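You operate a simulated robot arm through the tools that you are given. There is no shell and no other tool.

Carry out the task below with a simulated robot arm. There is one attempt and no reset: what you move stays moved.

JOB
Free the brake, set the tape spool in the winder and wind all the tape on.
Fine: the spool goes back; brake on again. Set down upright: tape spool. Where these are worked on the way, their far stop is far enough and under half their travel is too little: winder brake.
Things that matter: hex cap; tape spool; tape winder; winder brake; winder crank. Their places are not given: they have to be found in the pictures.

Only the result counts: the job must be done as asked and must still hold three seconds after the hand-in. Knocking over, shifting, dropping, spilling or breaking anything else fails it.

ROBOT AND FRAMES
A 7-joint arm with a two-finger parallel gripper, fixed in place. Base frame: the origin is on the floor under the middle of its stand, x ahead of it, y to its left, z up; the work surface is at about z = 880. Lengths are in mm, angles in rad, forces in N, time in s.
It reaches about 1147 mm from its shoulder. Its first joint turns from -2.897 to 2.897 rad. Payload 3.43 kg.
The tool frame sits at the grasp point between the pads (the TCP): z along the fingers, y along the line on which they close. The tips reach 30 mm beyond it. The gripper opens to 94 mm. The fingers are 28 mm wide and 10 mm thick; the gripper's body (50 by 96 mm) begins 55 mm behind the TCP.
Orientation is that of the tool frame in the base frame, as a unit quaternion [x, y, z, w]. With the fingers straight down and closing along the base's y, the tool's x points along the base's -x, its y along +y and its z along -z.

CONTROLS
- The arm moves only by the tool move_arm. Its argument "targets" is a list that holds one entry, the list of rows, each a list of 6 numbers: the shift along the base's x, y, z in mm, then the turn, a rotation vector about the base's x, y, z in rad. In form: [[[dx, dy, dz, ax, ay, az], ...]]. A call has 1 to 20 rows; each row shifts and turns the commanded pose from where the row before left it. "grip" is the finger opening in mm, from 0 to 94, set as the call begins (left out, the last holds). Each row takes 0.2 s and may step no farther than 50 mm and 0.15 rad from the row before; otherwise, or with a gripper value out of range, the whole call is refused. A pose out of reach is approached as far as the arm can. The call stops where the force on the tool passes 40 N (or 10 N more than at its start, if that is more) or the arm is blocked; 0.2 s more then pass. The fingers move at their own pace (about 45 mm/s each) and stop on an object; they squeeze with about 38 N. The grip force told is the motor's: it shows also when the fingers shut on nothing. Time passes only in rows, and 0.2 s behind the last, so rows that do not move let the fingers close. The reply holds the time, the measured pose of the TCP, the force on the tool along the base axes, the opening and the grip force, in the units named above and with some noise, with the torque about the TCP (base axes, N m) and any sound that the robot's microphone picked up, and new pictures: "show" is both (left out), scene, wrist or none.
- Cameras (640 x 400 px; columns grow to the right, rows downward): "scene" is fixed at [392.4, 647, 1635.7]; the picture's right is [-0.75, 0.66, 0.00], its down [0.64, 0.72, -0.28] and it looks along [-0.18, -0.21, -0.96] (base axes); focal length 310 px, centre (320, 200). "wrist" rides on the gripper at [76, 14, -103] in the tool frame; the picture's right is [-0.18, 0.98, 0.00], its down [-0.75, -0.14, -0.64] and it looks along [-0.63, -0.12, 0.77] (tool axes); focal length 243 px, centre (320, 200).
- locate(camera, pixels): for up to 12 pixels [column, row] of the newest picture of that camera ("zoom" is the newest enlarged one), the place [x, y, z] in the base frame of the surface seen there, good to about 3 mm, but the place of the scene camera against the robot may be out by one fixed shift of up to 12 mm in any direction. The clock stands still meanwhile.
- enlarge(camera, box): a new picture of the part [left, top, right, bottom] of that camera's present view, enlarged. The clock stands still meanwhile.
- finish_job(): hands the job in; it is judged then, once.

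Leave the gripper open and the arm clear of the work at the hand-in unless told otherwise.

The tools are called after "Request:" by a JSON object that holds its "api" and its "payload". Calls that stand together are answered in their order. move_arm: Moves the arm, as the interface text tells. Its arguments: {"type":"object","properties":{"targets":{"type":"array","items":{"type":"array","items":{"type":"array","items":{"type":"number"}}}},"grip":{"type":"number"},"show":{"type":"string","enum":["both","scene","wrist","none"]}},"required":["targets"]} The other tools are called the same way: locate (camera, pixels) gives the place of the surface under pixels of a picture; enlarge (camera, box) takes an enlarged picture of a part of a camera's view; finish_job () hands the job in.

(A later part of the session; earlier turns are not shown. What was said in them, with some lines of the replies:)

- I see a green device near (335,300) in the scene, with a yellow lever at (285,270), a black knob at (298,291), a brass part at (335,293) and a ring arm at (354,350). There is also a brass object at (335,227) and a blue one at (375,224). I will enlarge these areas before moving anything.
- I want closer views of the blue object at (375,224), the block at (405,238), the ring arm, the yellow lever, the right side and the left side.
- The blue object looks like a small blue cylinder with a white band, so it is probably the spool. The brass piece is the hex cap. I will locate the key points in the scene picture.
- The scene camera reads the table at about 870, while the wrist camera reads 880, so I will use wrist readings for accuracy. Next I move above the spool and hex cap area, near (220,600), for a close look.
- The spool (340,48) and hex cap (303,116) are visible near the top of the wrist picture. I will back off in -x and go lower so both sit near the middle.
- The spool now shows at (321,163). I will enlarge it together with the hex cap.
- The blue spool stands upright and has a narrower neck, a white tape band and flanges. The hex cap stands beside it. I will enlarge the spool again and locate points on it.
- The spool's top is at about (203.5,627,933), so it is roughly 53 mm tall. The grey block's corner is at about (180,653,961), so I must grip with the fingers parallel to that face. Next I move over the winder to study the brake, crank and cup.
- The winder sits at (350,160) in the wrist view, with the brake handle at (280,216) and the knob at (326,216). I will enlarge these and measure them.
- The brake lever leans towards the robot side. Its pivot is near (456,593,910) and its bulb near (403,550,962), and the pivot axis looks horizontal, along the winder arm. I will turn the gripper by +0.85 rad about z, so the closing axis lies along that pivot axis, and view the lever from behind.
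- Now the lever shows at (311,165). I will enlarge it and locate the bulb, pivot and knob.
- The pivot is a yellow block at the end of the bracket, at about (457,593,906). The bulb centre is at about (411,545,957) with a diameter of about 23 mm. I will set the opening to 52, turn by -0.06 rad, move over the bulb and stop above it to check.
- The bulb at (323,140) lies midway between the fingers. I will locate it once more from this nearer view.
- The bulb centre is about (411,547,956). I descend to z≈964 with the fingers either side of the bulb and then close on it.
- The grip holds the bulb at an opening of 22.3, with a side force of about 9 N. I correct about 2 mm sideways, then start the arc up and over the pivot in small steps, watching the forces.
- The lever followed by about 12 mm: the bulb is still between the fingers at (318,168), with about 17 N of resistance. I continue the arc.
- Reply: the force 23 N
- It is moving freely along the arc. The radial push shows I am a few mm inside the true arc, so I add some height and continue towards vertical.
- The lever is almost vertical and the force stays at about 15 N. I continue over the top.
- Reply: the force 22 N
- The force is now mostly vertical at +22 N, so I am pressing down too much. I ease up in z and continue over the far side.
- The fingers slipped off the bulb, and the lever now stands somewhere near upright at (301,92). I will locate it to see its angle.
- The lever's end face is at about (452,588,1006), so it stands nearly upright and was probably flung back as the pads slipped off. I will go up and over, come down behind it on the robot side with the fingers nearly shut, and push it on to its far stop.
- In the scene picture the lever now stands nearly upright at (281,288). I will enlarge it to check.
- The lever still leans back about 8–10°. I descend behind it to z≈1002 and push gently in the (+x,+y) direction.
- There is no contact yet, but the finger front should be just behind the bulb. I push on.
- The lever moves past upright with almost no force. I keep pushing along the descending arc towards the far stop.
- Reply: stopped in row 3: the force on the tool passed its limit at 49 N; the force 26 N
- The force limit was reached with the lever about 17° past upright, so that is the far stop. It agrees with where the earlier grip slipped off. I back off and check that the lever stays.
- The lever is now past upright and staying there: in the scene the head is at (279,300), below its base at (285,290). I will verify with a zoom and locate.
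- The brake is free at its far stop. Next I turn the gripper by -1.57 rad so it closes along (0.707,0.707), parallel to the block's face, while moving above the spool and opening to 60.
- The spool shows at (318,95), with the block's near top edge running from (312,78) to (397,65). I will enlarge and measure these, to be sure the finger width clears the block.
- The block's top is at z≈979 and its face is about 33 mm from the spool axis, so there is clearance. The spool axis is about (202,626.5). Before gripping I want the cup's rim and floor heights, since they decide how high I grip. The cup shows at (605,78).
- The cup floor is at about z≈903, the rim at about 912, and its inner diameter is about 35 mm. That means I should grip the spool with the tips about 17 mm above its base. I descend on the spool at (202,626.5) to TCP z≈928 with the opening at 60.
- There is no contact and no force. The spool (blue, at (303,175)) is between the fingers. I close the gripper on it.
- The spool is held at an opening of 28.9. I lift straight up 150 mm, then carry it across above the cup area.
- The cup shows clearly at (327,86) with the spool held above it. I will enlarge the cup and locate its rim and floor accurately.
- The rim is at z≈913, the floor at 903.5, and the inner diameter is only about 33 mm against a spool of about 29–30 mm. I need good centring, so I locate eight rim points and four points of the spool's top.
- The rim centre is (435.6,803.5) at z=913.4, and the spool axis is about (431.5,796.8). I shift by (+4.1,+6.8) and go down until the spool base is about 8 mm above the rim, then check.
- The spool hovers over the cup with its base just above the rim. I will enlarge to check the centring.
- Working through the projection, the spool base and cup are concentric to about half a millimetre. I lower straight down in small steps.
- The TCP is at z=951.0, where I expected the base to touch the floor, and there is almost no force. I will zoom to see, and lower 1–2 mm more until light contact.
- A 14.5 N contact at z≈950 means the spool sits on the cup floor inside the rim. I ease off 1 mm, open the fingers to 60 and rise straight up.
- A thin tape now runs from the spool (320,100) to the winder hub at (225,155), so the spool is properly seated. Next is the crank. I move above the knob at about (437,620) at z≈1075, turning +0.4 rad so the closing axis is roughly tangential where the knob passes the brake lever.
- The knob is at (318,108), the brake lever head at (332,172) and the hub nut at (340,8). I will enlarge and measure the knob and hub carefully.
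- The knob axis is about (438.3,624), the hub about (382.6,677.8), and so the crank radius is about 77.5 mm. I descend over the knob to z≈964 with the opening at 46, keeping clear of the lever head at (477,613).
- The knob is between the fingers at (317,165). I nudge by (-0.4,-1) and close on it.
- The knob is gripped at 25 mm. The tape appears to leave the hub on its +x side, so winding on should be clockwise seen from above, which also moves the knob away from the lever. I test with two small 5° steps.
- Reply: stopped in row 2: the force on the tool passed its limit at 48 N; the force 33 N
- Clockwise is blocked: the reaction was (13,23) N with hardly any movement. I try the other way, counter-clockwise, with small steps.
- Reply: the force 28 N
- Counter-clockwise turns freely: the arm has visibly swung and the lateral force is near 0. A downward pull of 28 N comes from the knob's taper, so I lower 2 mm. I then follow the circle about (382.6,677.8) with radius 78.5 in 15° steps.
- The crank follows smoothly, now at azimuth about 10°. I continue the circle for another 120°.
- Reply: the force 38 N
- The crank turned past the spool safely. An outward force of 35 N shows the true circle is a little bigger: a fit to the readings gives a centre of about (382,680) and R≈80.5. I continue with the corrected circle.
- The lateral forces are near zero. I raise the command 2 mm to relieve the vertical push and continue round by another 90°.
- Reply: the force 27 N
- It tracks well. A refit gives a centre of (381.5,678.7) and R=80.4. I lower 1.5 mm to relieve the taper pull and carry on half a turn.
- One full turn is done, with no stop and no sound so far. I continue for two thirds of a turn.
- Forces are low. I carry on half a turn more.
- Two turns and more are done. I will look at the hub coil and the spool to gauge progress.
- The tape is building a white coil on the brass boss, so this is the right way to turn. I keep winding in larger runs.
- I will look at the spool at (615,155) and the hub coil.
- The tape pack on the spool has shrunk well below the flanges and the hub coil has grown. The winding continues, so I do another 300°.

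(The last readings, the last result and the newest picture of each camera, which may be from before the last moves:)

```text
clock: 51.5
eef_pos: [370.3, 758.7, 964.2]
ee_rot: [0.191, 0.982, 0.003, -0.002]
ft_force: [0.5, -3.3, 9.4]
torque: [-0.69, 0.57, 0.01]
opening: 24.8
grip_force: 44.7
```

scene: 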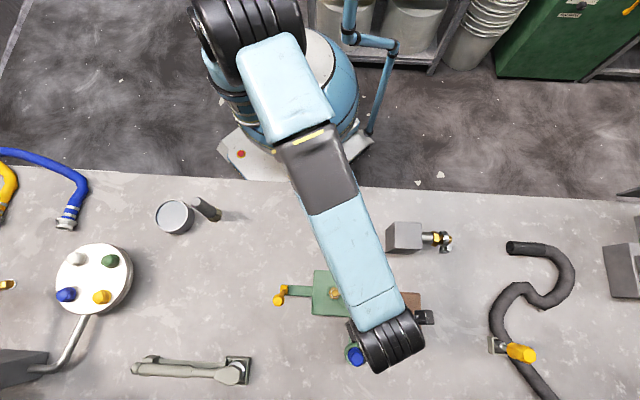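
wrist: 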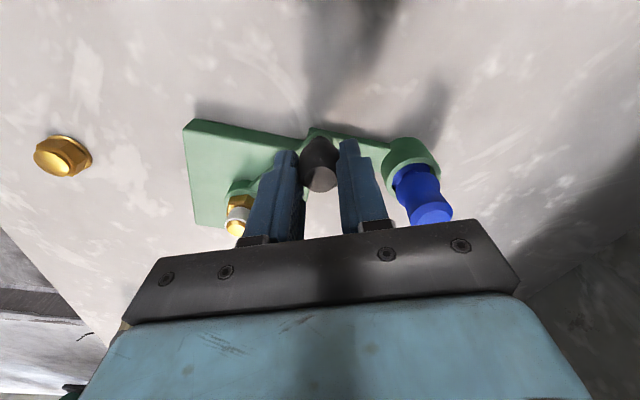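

The tape line that I saw here earlier at (335,212) seems gone. I will enlarge the spool and hub to confirm.

Request:
{"api": "enlarge", "payload": {"camera": "wrist", "box": [360, 120, 480, 230]}}

Request:
{"api": "enlarge", "payload": {"camera": "wrist", "box": [200, 150, 340, 245]}}

Request:
{"api": "enlarge", "payload": {"camera": "scene", "box": [300, 270, 380, 370]}}

```text
3.64 times, centred on (420, 175) of wrist
```

zoom: 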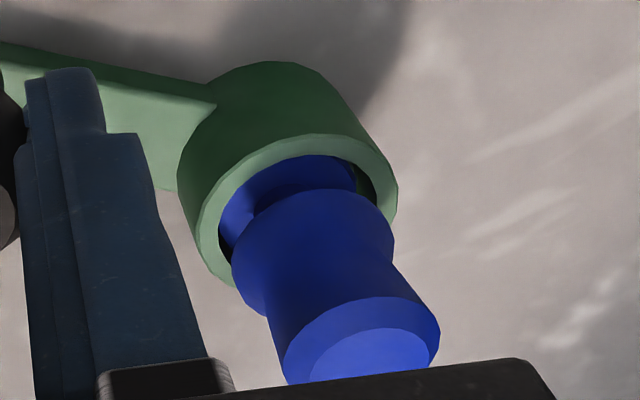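

```text
4.21 times, centred on (270, 198) of wrist
```

zoom: 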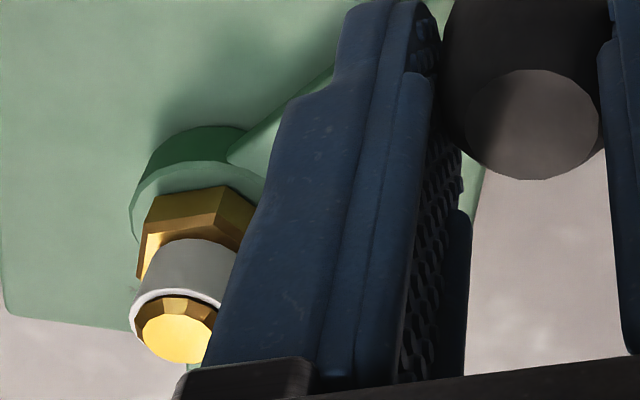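

```text
4.00 times, centred on (340, 320) of scene
```

zoom: 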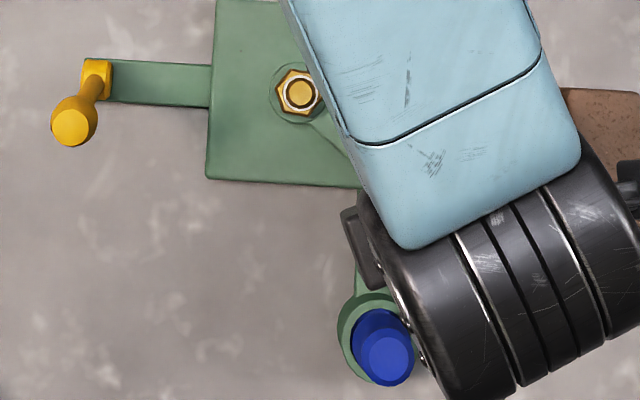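

The spool core is bare, the white coil sits on the hub and the tape line is gone, so all the tape is wound on. I turn 60° further the same way, for certainty and to park the knob away from the spool and lever.

Request:
{"api": "move_arm", "payload": {"targets": [[[-20.2, -5.5, 0, 0, 0, 0], [-18.2, -10.6, 0, 0, 0, 0], [-14.8, -14.9, 0, 0, 0, 0], [-10.4, -18.2, 0, 0, 0, 0]]]}}

```text
clock: 52.5
eef_pos: [308.0, 709.3, 963.8]
ee_rot: [0.189, 0.982, 0.002, -0.002]
ft_force: [3.8, -2.1, -6.6]
torque: [-0.76, 0.15, 0.0]
opening: 24.8
grip_force: 45.0
```

scene: 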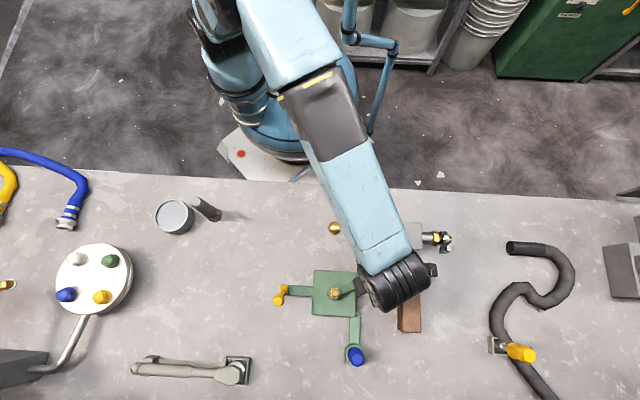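
wrist: 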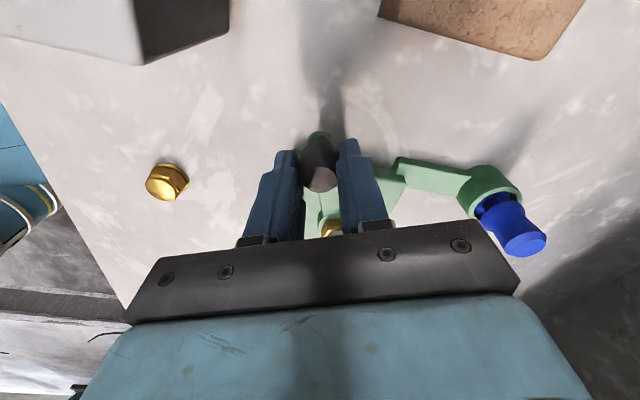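

I release the knob, lift clear and move back over the spool, turning -0.376 rad back to the earlier grasp orientation.

Request:
{"api": "move_arm", "payload": {"targets": [[[0, 0, 0, 0, 0, 0], [0, 0, 0, 0, 0, 0], [0, 0, 15, 0, 0, 0], [0, 0, 35, 0, 0, 0], [0, 0, 40, 0, 0, 0], [0, 0, 22, 0, 0, 0], [30, 22, 0, 0, 0, -0.1], [32, 24, 0, 0, 0, -0.1], [32, 24, 0, 0, 0, -0.1], [32, 23, 0, 0, 0, -0.1]]], "grip": 60}}

```text
clock: 54.7
eef_pos: [433.7, 803.9, 1077.0]
ee_rot: [0.381, 0.925, 0.005, -0.001]
ft_force: [-1.0, 0.3, 2.0]
torque: [-0.01, 0.0, -0.03]
opening: 59.9
grip_force: 0.1
```

scene: 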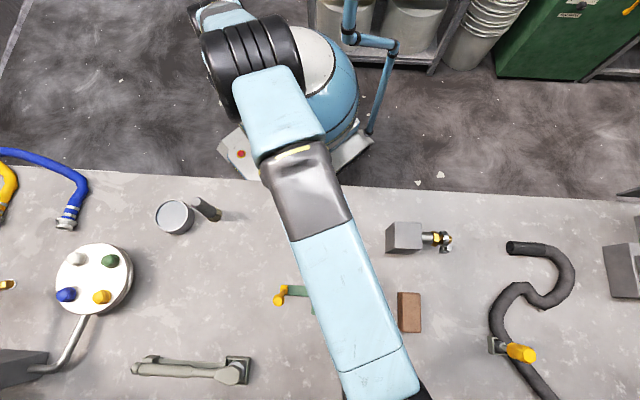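
wrist: 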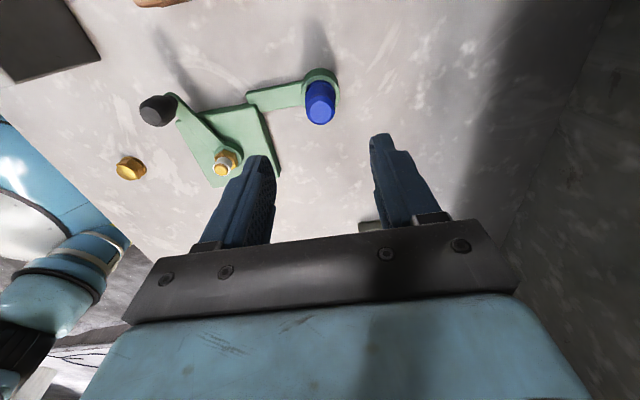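

The spool stands in the cup at (320,103). I will locate its top and recheck alignment.

Request:
{"api": "enlarge", "payload": {"camera": "wrist", "box": [280, 55, 360, 135]}}

Request:
{"api": "locate", "payload": {"camera": "wrist", "pixels": [[321, 110], [315, 110], [327, 110], [321, 105], [321, 116], [317, 107], [325, 107], [317, 114], [325, 114]]}}

```text
5.00 times, centred on (320, 95) of wrist
```

zoom: 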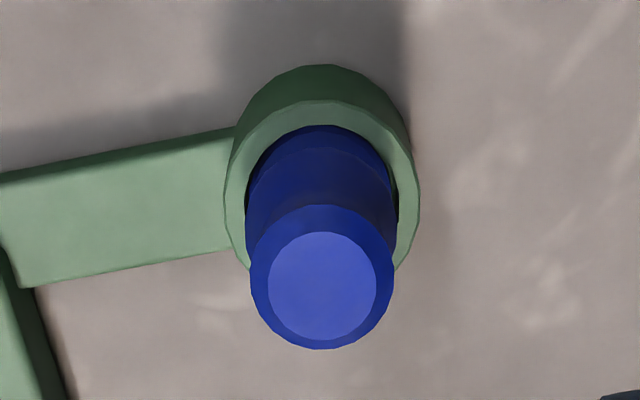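

```text
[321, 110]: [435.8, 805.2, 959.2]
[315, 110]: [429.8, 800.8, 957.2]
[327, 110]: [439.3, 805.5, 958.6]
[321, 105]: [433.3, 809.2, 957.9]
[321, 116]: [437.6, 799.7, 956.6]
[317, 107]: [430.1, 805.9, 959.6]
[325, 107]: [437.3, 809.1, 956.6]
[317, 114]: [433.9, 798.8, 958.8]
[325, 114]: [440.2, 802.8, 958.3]
```

The spool top centre is (435.7,802.5), as expected. I trim the small tilt, centre over it and descend to z≈951 with the fingers open at 60.

Request:
{"api": "move_arm", "payload": {"targets": [[[1.3, -1.4, -30, -0.008, 0.002, 0], [0, 0, -40, 0, 0, 0], [0, 0, -30, 0, 0, 0], [0, 0, -18, 0, 0, 0], [0, 0, -7.5, 0, 0, 0]]], "grip": 60, "show": "wrist"}}

```text
clock: 55.9
eef_pos: [433.0, 800.0, 949.9]
ee_rot: [0.38, 0.925, -0.001, 0.0]
ft_force: [-0.8, 0.5, 0.1]
torque: [0.01, -0.01, 0.02]
opening: 59.7
grip_force: 0.0
```

wrist: 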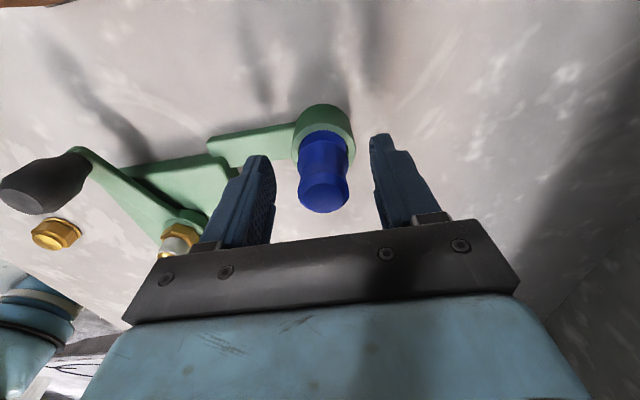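

The TCP reads (433.0,800.0), about 3 mm short along the closing axis: the spool appears slightly right at (324,183). I shift by (+2.1,+2.2,+1) and close.

Request:
{"api": "move_arm", "payload": {"targets": [[[2.1, 2.2, 1, 0, 0, 0], [0, 0, 0, 0, 0, 0]]], "show": "none"}}

Request:
{"api": "move_arm", "payload": {"targets": [[[0, 0, 0, 0, 0, 0], [0, 0, 0, 0, 0, 0], [0, 0, 0, 0, 0, 0], [0, 0, 0, 0, 0, 0]]], "grip": 20, "show": "wrist"}}

```text
clock: 56.5
eef_pos: [436.1, 804.4, 950.3]
ee_rot: [0.379, 0.925, 0.0, 0.0]
ft_force: [0.7, 0.0, -0.8]
torque: [-0.01, 0.0, 0.02]
opening: 60.2
grip_force: 0.0
```

```text
clock: 57.5
eef_pos: [435.3, 802.7, 950.9]
ee_rot: [0.381, 0.925, 0.0, -0.001]
ft_force: [0.2, 0.2, 0.0]
torque: [0.03, -0.01, -0.01]
opening: 29.0
grip_force: 37.7
```

wrist: 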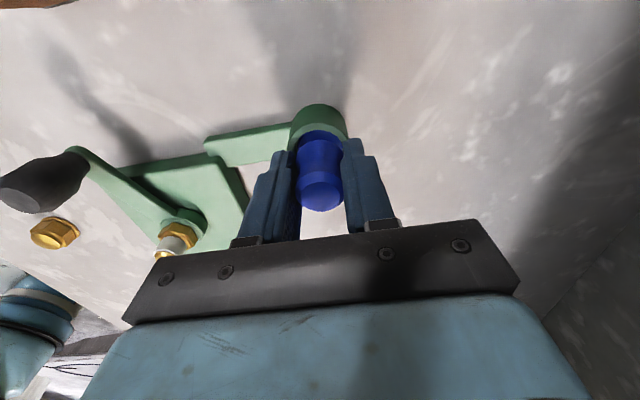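

The spool is gripped again at an opening of 29.0. I lift straight out of the cup by 130 mm and carry it back over its starting place at about (201.5,626.5).

Request:
{"api": "move_arm", "payload": {"targets": [[[0, 0, 10, 0, 0, 0], [0, 0, 20, 0, 0, 0], [0, 0, 40, 0, 0, 0], [0, 0, 45, 0, 0, 0], [0, 0, 15, 0, 0, 0], [-38, -28, 0, 0, 0, 0], [-38, -28, 0, 0, 0, 0], [-38, -28, 0, 0, 0, 0], [-38, -29, 0, 0, 0, 0], [-38, -29, 0, 0, 0, 0], [-38, -29, 0, 0, 0, 0], [-6, -5, 0, 0, 0, 0], [0, 0, 0, 0, 0, 0]]]}}

```text
clock: 60.3
eef_pos: [200.2, 627.5, 1082.8]
ee_rot: [0.38, 0.925, 0.0, 0.0]
ft_force: [1.2, -0.4, -0.8]
torque: [0.02, 0.03, 0.01]
opening: 28.7
grip_force: 37.8
```

scene: 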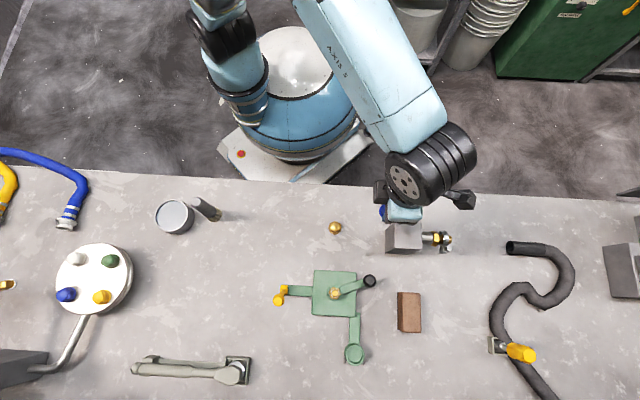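
wrist: 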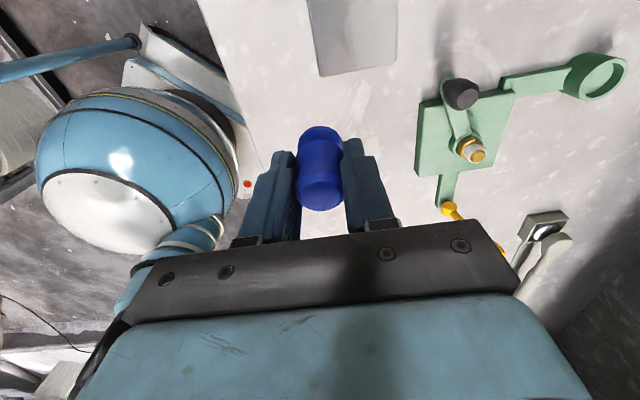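

The TCP is at (200.2,627.5), within about 1 mm of the original spot. I descend in steps to just above the table, then feel for contact.

Request:
{"api": "move_arm", "payload": {"targets": [[[0.5, -0.5, -40, 0, 0, 0], [0, 0, -40, 0, 0, 0], [0, 0, -35, 0, 0, 0], [0, 0, -25, 0, 0, 0], [0, 0, -10, 0, 0, 0], [0, 0, 0, 0, 0, 0]]], "show": "wrist"}}

```text
clock: 61.7
eef_pos: [200.7, 626.8, 931.2]
ee_rot: [0.381, 0.925, 0.0, 0.0]
ft_force: [-0.3, 0.2, -0.2]
torque: [0.02, 0.0, 0.02]
opening: 28.2
grip_force: 38.3
```

wrist: 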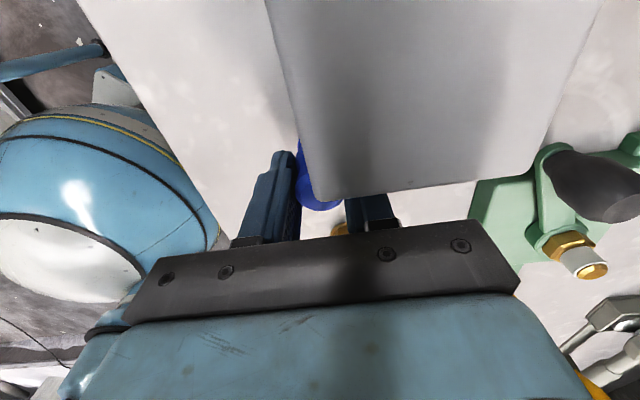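

The TCP is at (200.7,626.8,931.2) with no contact yet, as expected. I lower in 1 mm steps until a light touch.

Request:
{"api": "move_arm", "payload": {"targets": [[[0, 0, -1.5, 0, 0, 0], [0, 0, -1, 0, 0, 0], [0, 0, -1, 0, 0, 0]]], "show": "none"}}

```text
clock: 62.5
eef_pos: [201.1, 627.3, 929.3]
ee_rot: [0.38, 0.925, 0.0, 0.0]
ft_force: [-0.4, 0.4, -0.3]
torque: [0.03, 0.01, -0.01]
opening: 28.4
grip_force: 37.5
```

There is still no contact at z≈928–929, so I continue in 0.7 mm steps.

Request:
{"api": "move_arm", "payload": {"targets": [[[0, 0, -0.8, 0, 0, 0], [0, 0, -0.7, 0, 0, 0]]], "show": "none"}}

```text
clock: 63.1
eef_pos: [202.2, 627.4, 927.2]
ee_rot: [0.38, 0.925, 0.0, 0.0]
ft_force: [0.3, 0.0, 2.6]
torque: [0.07, -0.05, -0.01]
opening: 28.7
grip_force: 37.8
```

A light contact of 2.6 N starts at z≈927. I go 0.5 mm more, then open the fingers and rise straight up.

Request:
{"api": "move_arm", "payload": {"targets": [[[0, 0, -0.4, 0, 0, 0]]], "show": "none"}}

Request:
{"api": "move_arm", "payload": {"targets": [[[0, 0, 0, 0, 0, 0], [0, 0, 0, 0, 0, 0], [0, 0, 0, 0, 0, 0], [0, 0, 15, 0, 0, 0], [0, 0, 35, 0, 0, 0], [0, 0, 45, 0, 0, 0], [0, 0, 45, 0, 0, 0]]], "grip": 60}}

```text
clock: 63.5
eef_pos: [202.3, 626.6, 927.8]
ee_rot: [0.38, 0.925, 0.0, -0.001]
ft_force: [2.3, -0.8, 6.5]
torque: [0.07, -0.14, -0.06]
opening: 29.0
grip_force: 37.9
```

```text
clock: 65.1
eef_pos: [202.0, 628.9, 1066.2]
ee_rot: [0.381, 0.925, -0.001, -0.001]
ft_force: [0.7, 0.5, -0.1]
torque: [-0.03, 0.01, 0.0]
opening: 59.9
grip_force: 0.1
```

scene: 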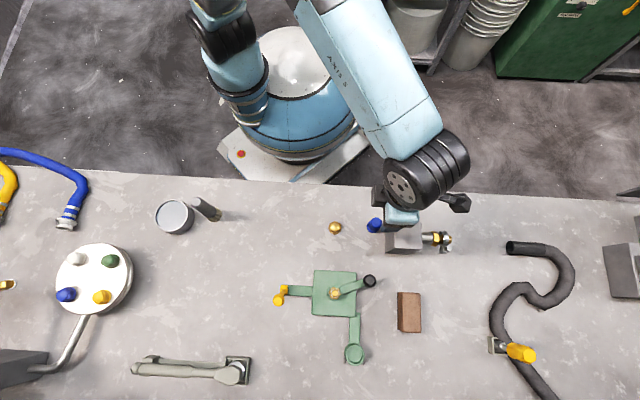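
wrist: 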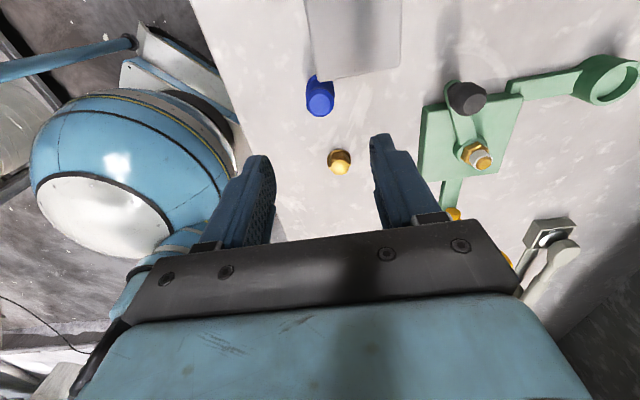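

The spool stands back at (320,97), looking the same as before. I will check its place with the locate tool.

Request:
{"api": "enlarge", "payload": {"camera": "wrist", "box": [280, 40, 420, 130]}}

Request:
{"api": "locate", "payload": {"camera": "wrist", "pixels": [[321, 103], [314, 102], [328, 102], [321, 98], [321, 109], [320, 86]]}}

Request:
{"api": "locate", "payload": {"camera": "scene", "pixels": [[376, 223], [335, 227], [279, 301]]}}

```text
4.44 times, centred on (350, 85) of wrist
```

zoom: 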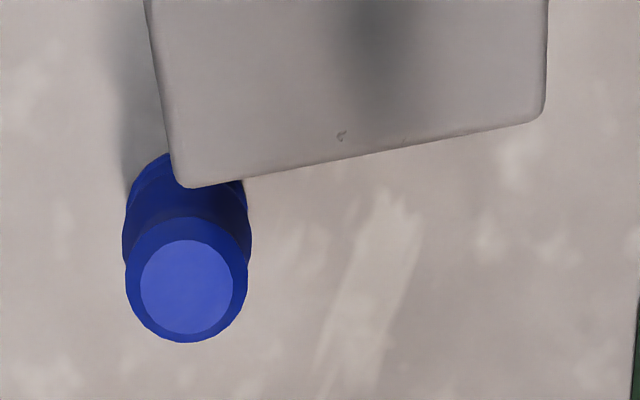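

```text
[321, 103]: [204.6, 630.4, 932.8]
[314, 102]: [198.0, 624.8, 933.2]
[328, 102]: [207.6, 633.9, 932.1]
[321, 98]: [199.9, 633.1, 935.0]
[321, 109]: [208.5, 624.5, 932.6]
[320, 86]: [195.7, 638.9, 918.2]
```

```text
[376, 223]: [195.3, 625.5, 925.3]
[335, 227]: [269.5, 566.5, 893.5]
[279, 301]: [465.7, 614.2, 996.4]
```

The spool is back within about 1–2 mm of its start and upright: the scene pixel gives (195.3,625.5,925.3) against (196.0,625.6,925.4) before. Next is the brake. I close the fingers, rise and move to the far side of the lever at about (501,639), turning +1.566 rad so the closed fingers face the lever squarely.

Request:
{"api": "move_arm", "payload": {"targets": [[[0, 0, 30, 0, 0, 0], [30, 1, 0, 0, 0, 0.1424], [30, 1, 0, 0, 0, 0.1424], [30, 1, 0, 0, 0, 0.1424], [30, 1, 0, 0, 0, 0.1424], [30, 1, 0, 0, 0, 0.1424], [30, 1, 0, 0, 0, 0.1424], [30, 1, 0, 0, 0, 0.1424], [30, 1, 0, 0, 0, 0.1424], [30, 1, 0, 0, 0, 0.1424], [15, 1, 0, 0, 0, 0.1424], [14, 1, 0, 0, 0, 0.1424], [0, 0, 0, 0, 0, 0]]], "grip": 0}}

```text
clock: 67.9
eef_pos: [500.4, 639.4, 1095.4]
ee_rot: [-0.384, 0.923, 0.0, -0.001]
ft_force: [0.5, -0.1, -1.2]
torque: [-0.01, -0.01, -0.02]
opening: 0.0
grip_force: 32.5
```

scene: 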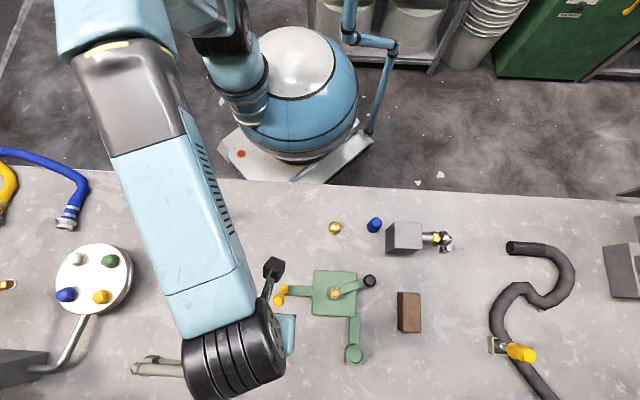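
wrist: 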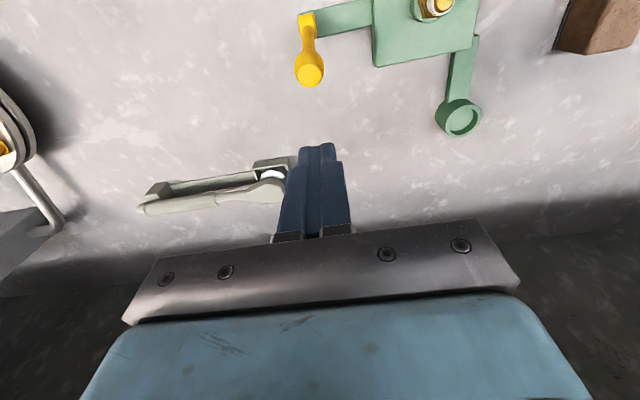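

From here the lever head shows at (310,72) and its base at (306,20). I will locate the head to line up the push.

Request:
{"api": "locate", "payload": {"camera": "wrist", "pixels": [[311, 74], [304, 74], [318, 74], [311, 80], [307, 50], [308, 33], [307, 20], [268, 165], [262, 200]]}}

Request:
{"api": "enlarge", "payload": {"camera": "wrist", "box": [260, 0, 380, 110]}}

```text
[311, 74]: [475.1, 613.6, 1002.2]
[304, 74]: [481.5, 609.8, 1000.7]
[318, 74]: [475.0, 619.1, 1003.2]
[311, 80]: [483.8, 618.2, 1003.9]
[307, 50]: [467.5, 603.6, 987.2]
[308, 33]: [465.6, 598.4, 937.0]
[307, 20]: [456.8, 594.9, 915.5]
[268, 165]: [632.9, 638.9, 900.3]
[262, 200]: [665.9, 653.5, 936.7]
```

```text
3.64 times, centred on (320, 55) of wrist
```

zoom: 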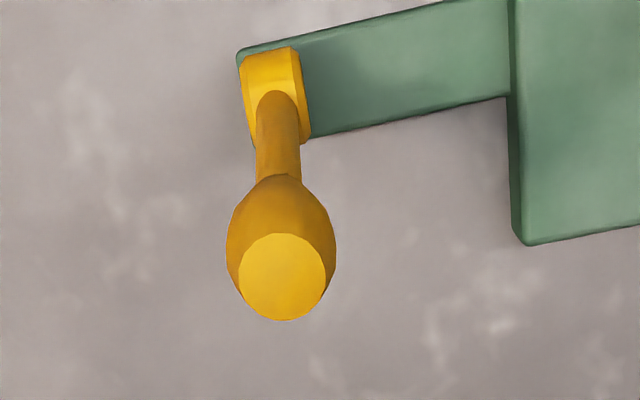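

The head centre is about (478,614.5), in line with the fingers. I descend behind it on the far side to z≈1008 and begin pushing back towards the robot.

Request:
{"api": "move_arm", "payload": {"targets": [[[2, 2, -45, 0, 0, 0], [0, 0, -42, 0, 0, 0], [-7, -7.1, 0, 0, 0, 0], [-7, -7.1, 0, 0, 0, 0]]], "show": "wrist"}}

```text
clock: 68.9
eef_pos: [488.0, 625.4, 1007.8]
ee_rot: [-0.383, 0.924, 0.0, 0.0]
ft_force: [-0.2, 0.4, -0.3]
torque: [0.0, 0.03, -0.01]
opening: 0.0
grip_force: 33.1
```

wrist: 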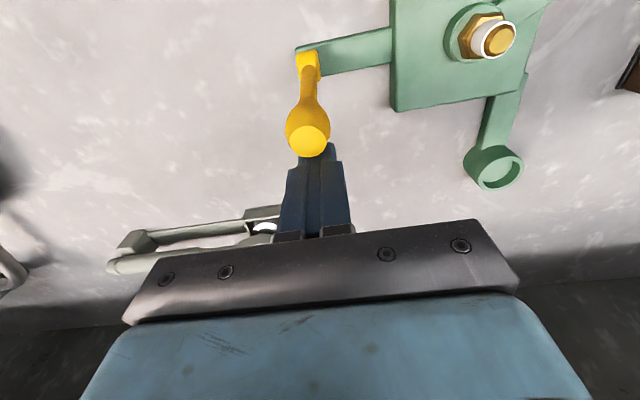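

The fingers are at the head's far side and the lever is being pushed with hardly any force. I continue back over the top.

Request:
{"api": "move_arm", "payload": {"targets": [[[-6, -6.1, 0, 0, 0, 0], [-6, -6.1, 0.5, 0, 0, 0], [-6, -6.1, 0, 0, 0, 0], [-5, -5.1, -1, 0, 0, 0]]], "show": "wrist"}}

```text
clock: 69.9
eef_pos: [464.9, 602.2, 1009.2]
ee_rot: [-0.383, 0.924, -0.001, -0.001]
ft_force: [0.4, -0.6, -0.4]
torque: [-0.01, 0.01, -0.01]
opening: 0.2
grip_force: 32.6
```

wrist: 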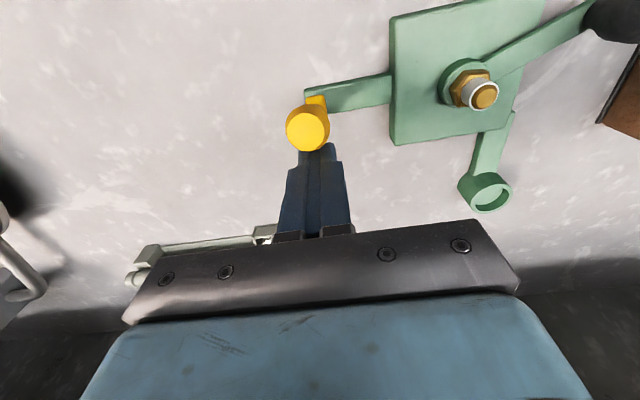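

The lever is now past upright and leaning back towards the robot. I keep pushing along the descending arc.

Request:
{"api": "move_arm", "payload": {"targets": [[[-6, -6.1, -2, 0, 0, 0], [-6, -6.1, -3, 0, 0, 0], [-6, -6.1, -3, 0, 0, 0], [-5, -5.1, -4, 0, 0, 0]]], "show": "wrist"}}

```text
clock: 70.9
eef_pos: [443.1, 577.8, 996.9]
ee_rot: [-0.382, 0.924, 0.0, 0.001]
ft_force: [0.4, 0.5, 1.7]
torque: [-0.04, 0.03, 0.02]
opening: 0.0
grip_force: 33.3
```

wrist: 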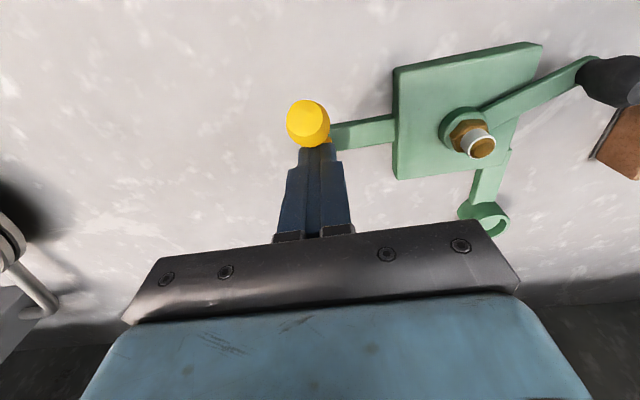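

The lever is at about 33° back. I continue towards the original stop.

Request:
{"api": "move_arm", "payload": {"targets": [[[-4, -4.1, -4, 0, 0, 0], [-4, -4.1, -5, 0, 0, 0], [-4, -4.1, -5, 0, 0, 0], [-3, -3.1, -4, 0, 0, 0]]], "show": "wrist"}}

```text
clock: 71.9
eef_pos: [428.9, 565.7, 981.4]
ee_rot: [-0.382, 0.924, 0.001, 0.002]
ft_force: [14.3, 15.8, 17.8]
torque: [0.33, -0.27, -0.03]
opening: 0.2
grip_force: 33.3
```

wrist: 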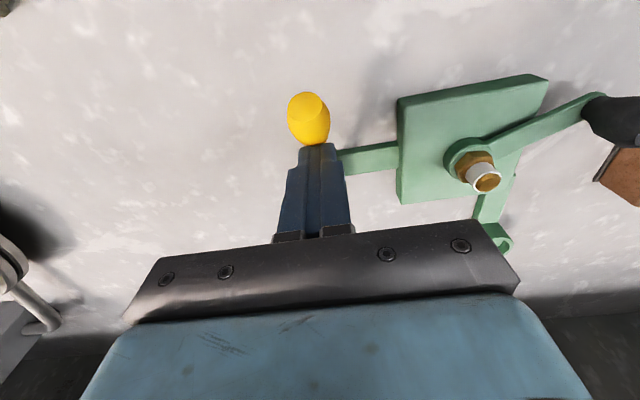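

The force has risen to about 28 N, so I may be at the stop. I will locate the head and compare it with its original place, where the end face was at about (406,544,964).

Request:
{"api": "locate", "payload": {"camera": "wrist", "pixels": [[307, 106], [300, 106], [314, 106], [307, 101], [307, 112], [311, 130]]}}

Request:
{"api": "enlarge", "payload": {"camera": "wrist", "box": [260, 70, 380, 170]}}

```text
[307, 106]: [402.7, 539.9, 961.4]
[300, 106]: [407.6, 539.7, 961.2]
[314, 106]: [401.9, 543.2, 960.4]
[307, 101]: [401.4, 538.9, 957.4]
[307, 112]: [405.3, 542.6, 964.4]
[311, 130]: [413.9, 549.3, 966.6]
```

```text
4.00 times, centred on (320, 120) of wrist
```

zoom: 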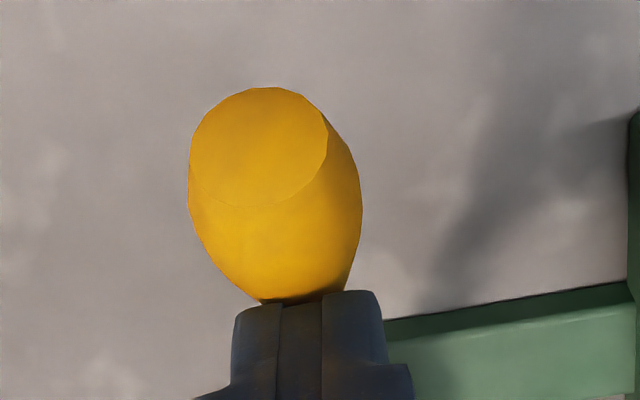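

The head's end face is now at about (403.5,541,961), matching its original place. I press a touch more to confirm that it sits against its stop.

Request:
{"api": "move_arm", "payload": {"targets": [[[-1.5, -1.5, -1.5, 0, 0, 0], [-1, -1, -1, 0, 0, 0]]], "show": "none"}}

```text
clock: 72.3
eef_pos: [428.0, 565.0, 982.2]
ee_rot: [-0.383, 0.924, 0.003, 0.004]
ft_force: [1.3, 1.2, 4.2]
torque: [0.01, -0.01, 0.03]
opening: 0.1
grip_force: 32.2
stopped in row 1: the force on the tool passed its limit at 44 N (the readings are from after the stop); the commanded pose is now the measured one
```

The force limit was hit at once with no movement, so the lever is firmly at its brake-on stop. I back off upwards and away, then check the whole scene.

Request:
{"api": "move_arm", "payload": {"targets": [[[3, 3, 6, 0, 0, 0], [3, 3, 20, 0, 0, 0], [0, 0, 45, 0, 0, 0], [0, 0, 45, 0, 0, 0], [-30, -25, 20, 0, 0, 0], [-40, -30, 20, 0, 0, 0], [-40, -30, 10, 0, 0, 0], [-30, -30, 0, 0, 0, 0]]], "grip": 60}}

```text
refused: row 6 steps farther than a row can; nothing moved
```

Row 6 was too long a step. I repeat the retreat with shorter steps.

Request:
{"api": "move_arm", "payload": {"targets": [[[3, 3, 6, 0, 0, 0], [3, 3, 20, 0, 0, 0], [0, 0, 45, 0, 0, 0], [0, 0, 45, 0, 0, 0], [-25, -25, 15, 0, 0, 0], [-30, -30, 15, 0, 0, 0], [-30, -30, 10, 0, 0, 0], [-30, -30, 0, 0, 0, 0], [-20, -20, 0, 0, 0, 0]]], "grip": 60}}

```text
clock: 74.3
eef_pos: [299.5, 435.8, 1136.7]
ee_rot: [-0.382, 0.924, 0.003, 0.003]
ft_force: [0.1, 0.2, -0.1]
torque: [-0.01, 0.01, -0.01]
opening: 60.0
grip_force: 0.0
```

scene: 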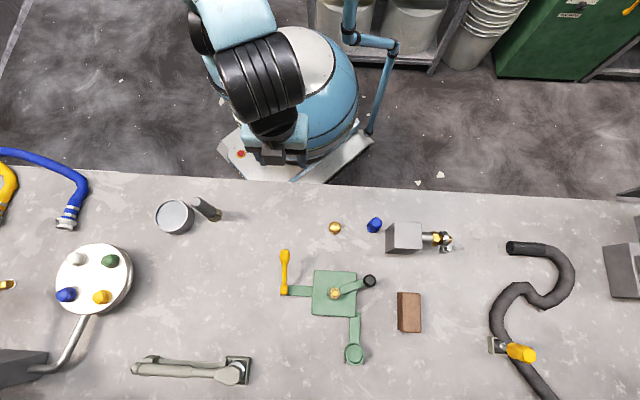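
wrist: 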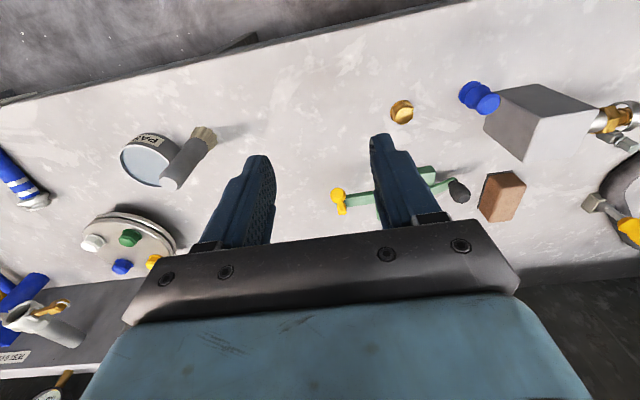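

The lever is back in its first position and the spool stands at (375,224). I will enlarge once more to compare with the start.

Request:
{"api": "enlarge", "payload": {"camera": "scene", "box": [260, 210, 420, 370]}}

Request:
{"api": "locate", "payload": {"camera": "scene", "pixels": [[335, 227], [376, 223], [285, 255], [285, 270], [285, 288]]}}

Request:
{"api": "enlarge", "payload": {"camera": "scene", "box": [320, 205, 480, 265]}}

```text
2.50 times, centred on (340, 290) of scene
```

zoom: 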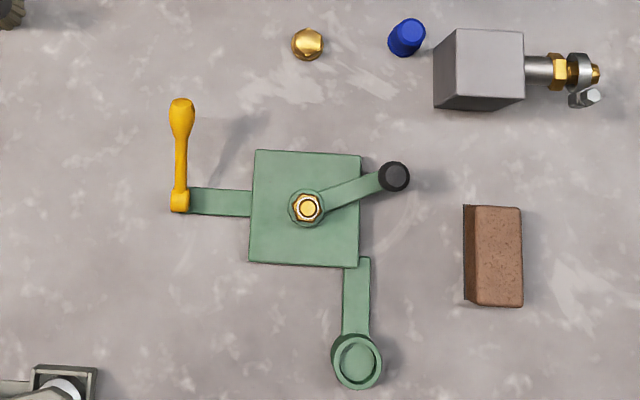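

```text
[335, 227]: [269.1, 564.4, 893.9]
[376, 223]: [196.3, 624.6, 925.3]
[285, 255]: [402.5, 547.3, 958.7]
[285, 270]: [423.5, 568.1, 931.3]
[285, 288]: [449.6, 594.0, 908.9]
```

```text
4.00 times, centred on (400, 235) of scene
```

zoom: 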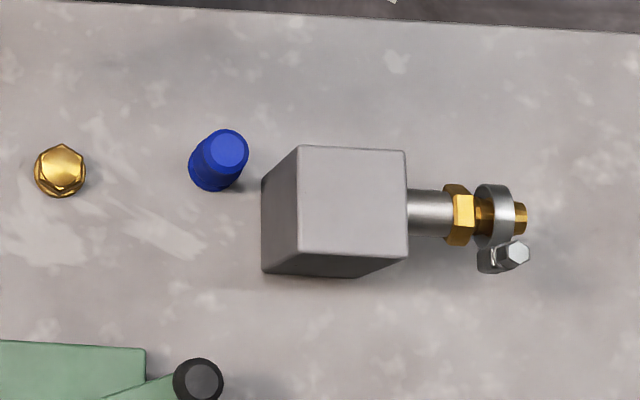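

Everything matches the start: the lever points are the same as before, the spool is upright at its original place, and the hex cap and block have not moved. The tape is coiled on the hub, the gripper is open and the arm is clear. I hand the job in.

Request:
{"api": "finish_job", "payload": {}}

```text
The job is handed in.
```

The job is done and handed in; I haven't seen how it was judged.

- **Brake freed:** I pushed the brake lever past upright to its far stop. My first grip slipped off the lever's knob, so I finished the move by pushing with closed fingers.
- **Tape wound on:** I set the spool in the winder's cup and turned the crank about 3.5 turns counter-clockwise. By then the spool core was bare, the tape line was gone and the tape was coiled on the hub. I had tried clockwise first, but the crank was blocked that way.
- **Spool returned:** It stands upright, within about 2 mm of where it started.
- **Brake on again:** I pushed the lever back to its original stop. Its measured position matches the start.

In the final pictures the hex cap, the grey block and the rest of the bench look unmoved. The crank knob was left on the opposite side of the hub from where it started. The gripper is open at 60 mm and the arm is clear of the work.
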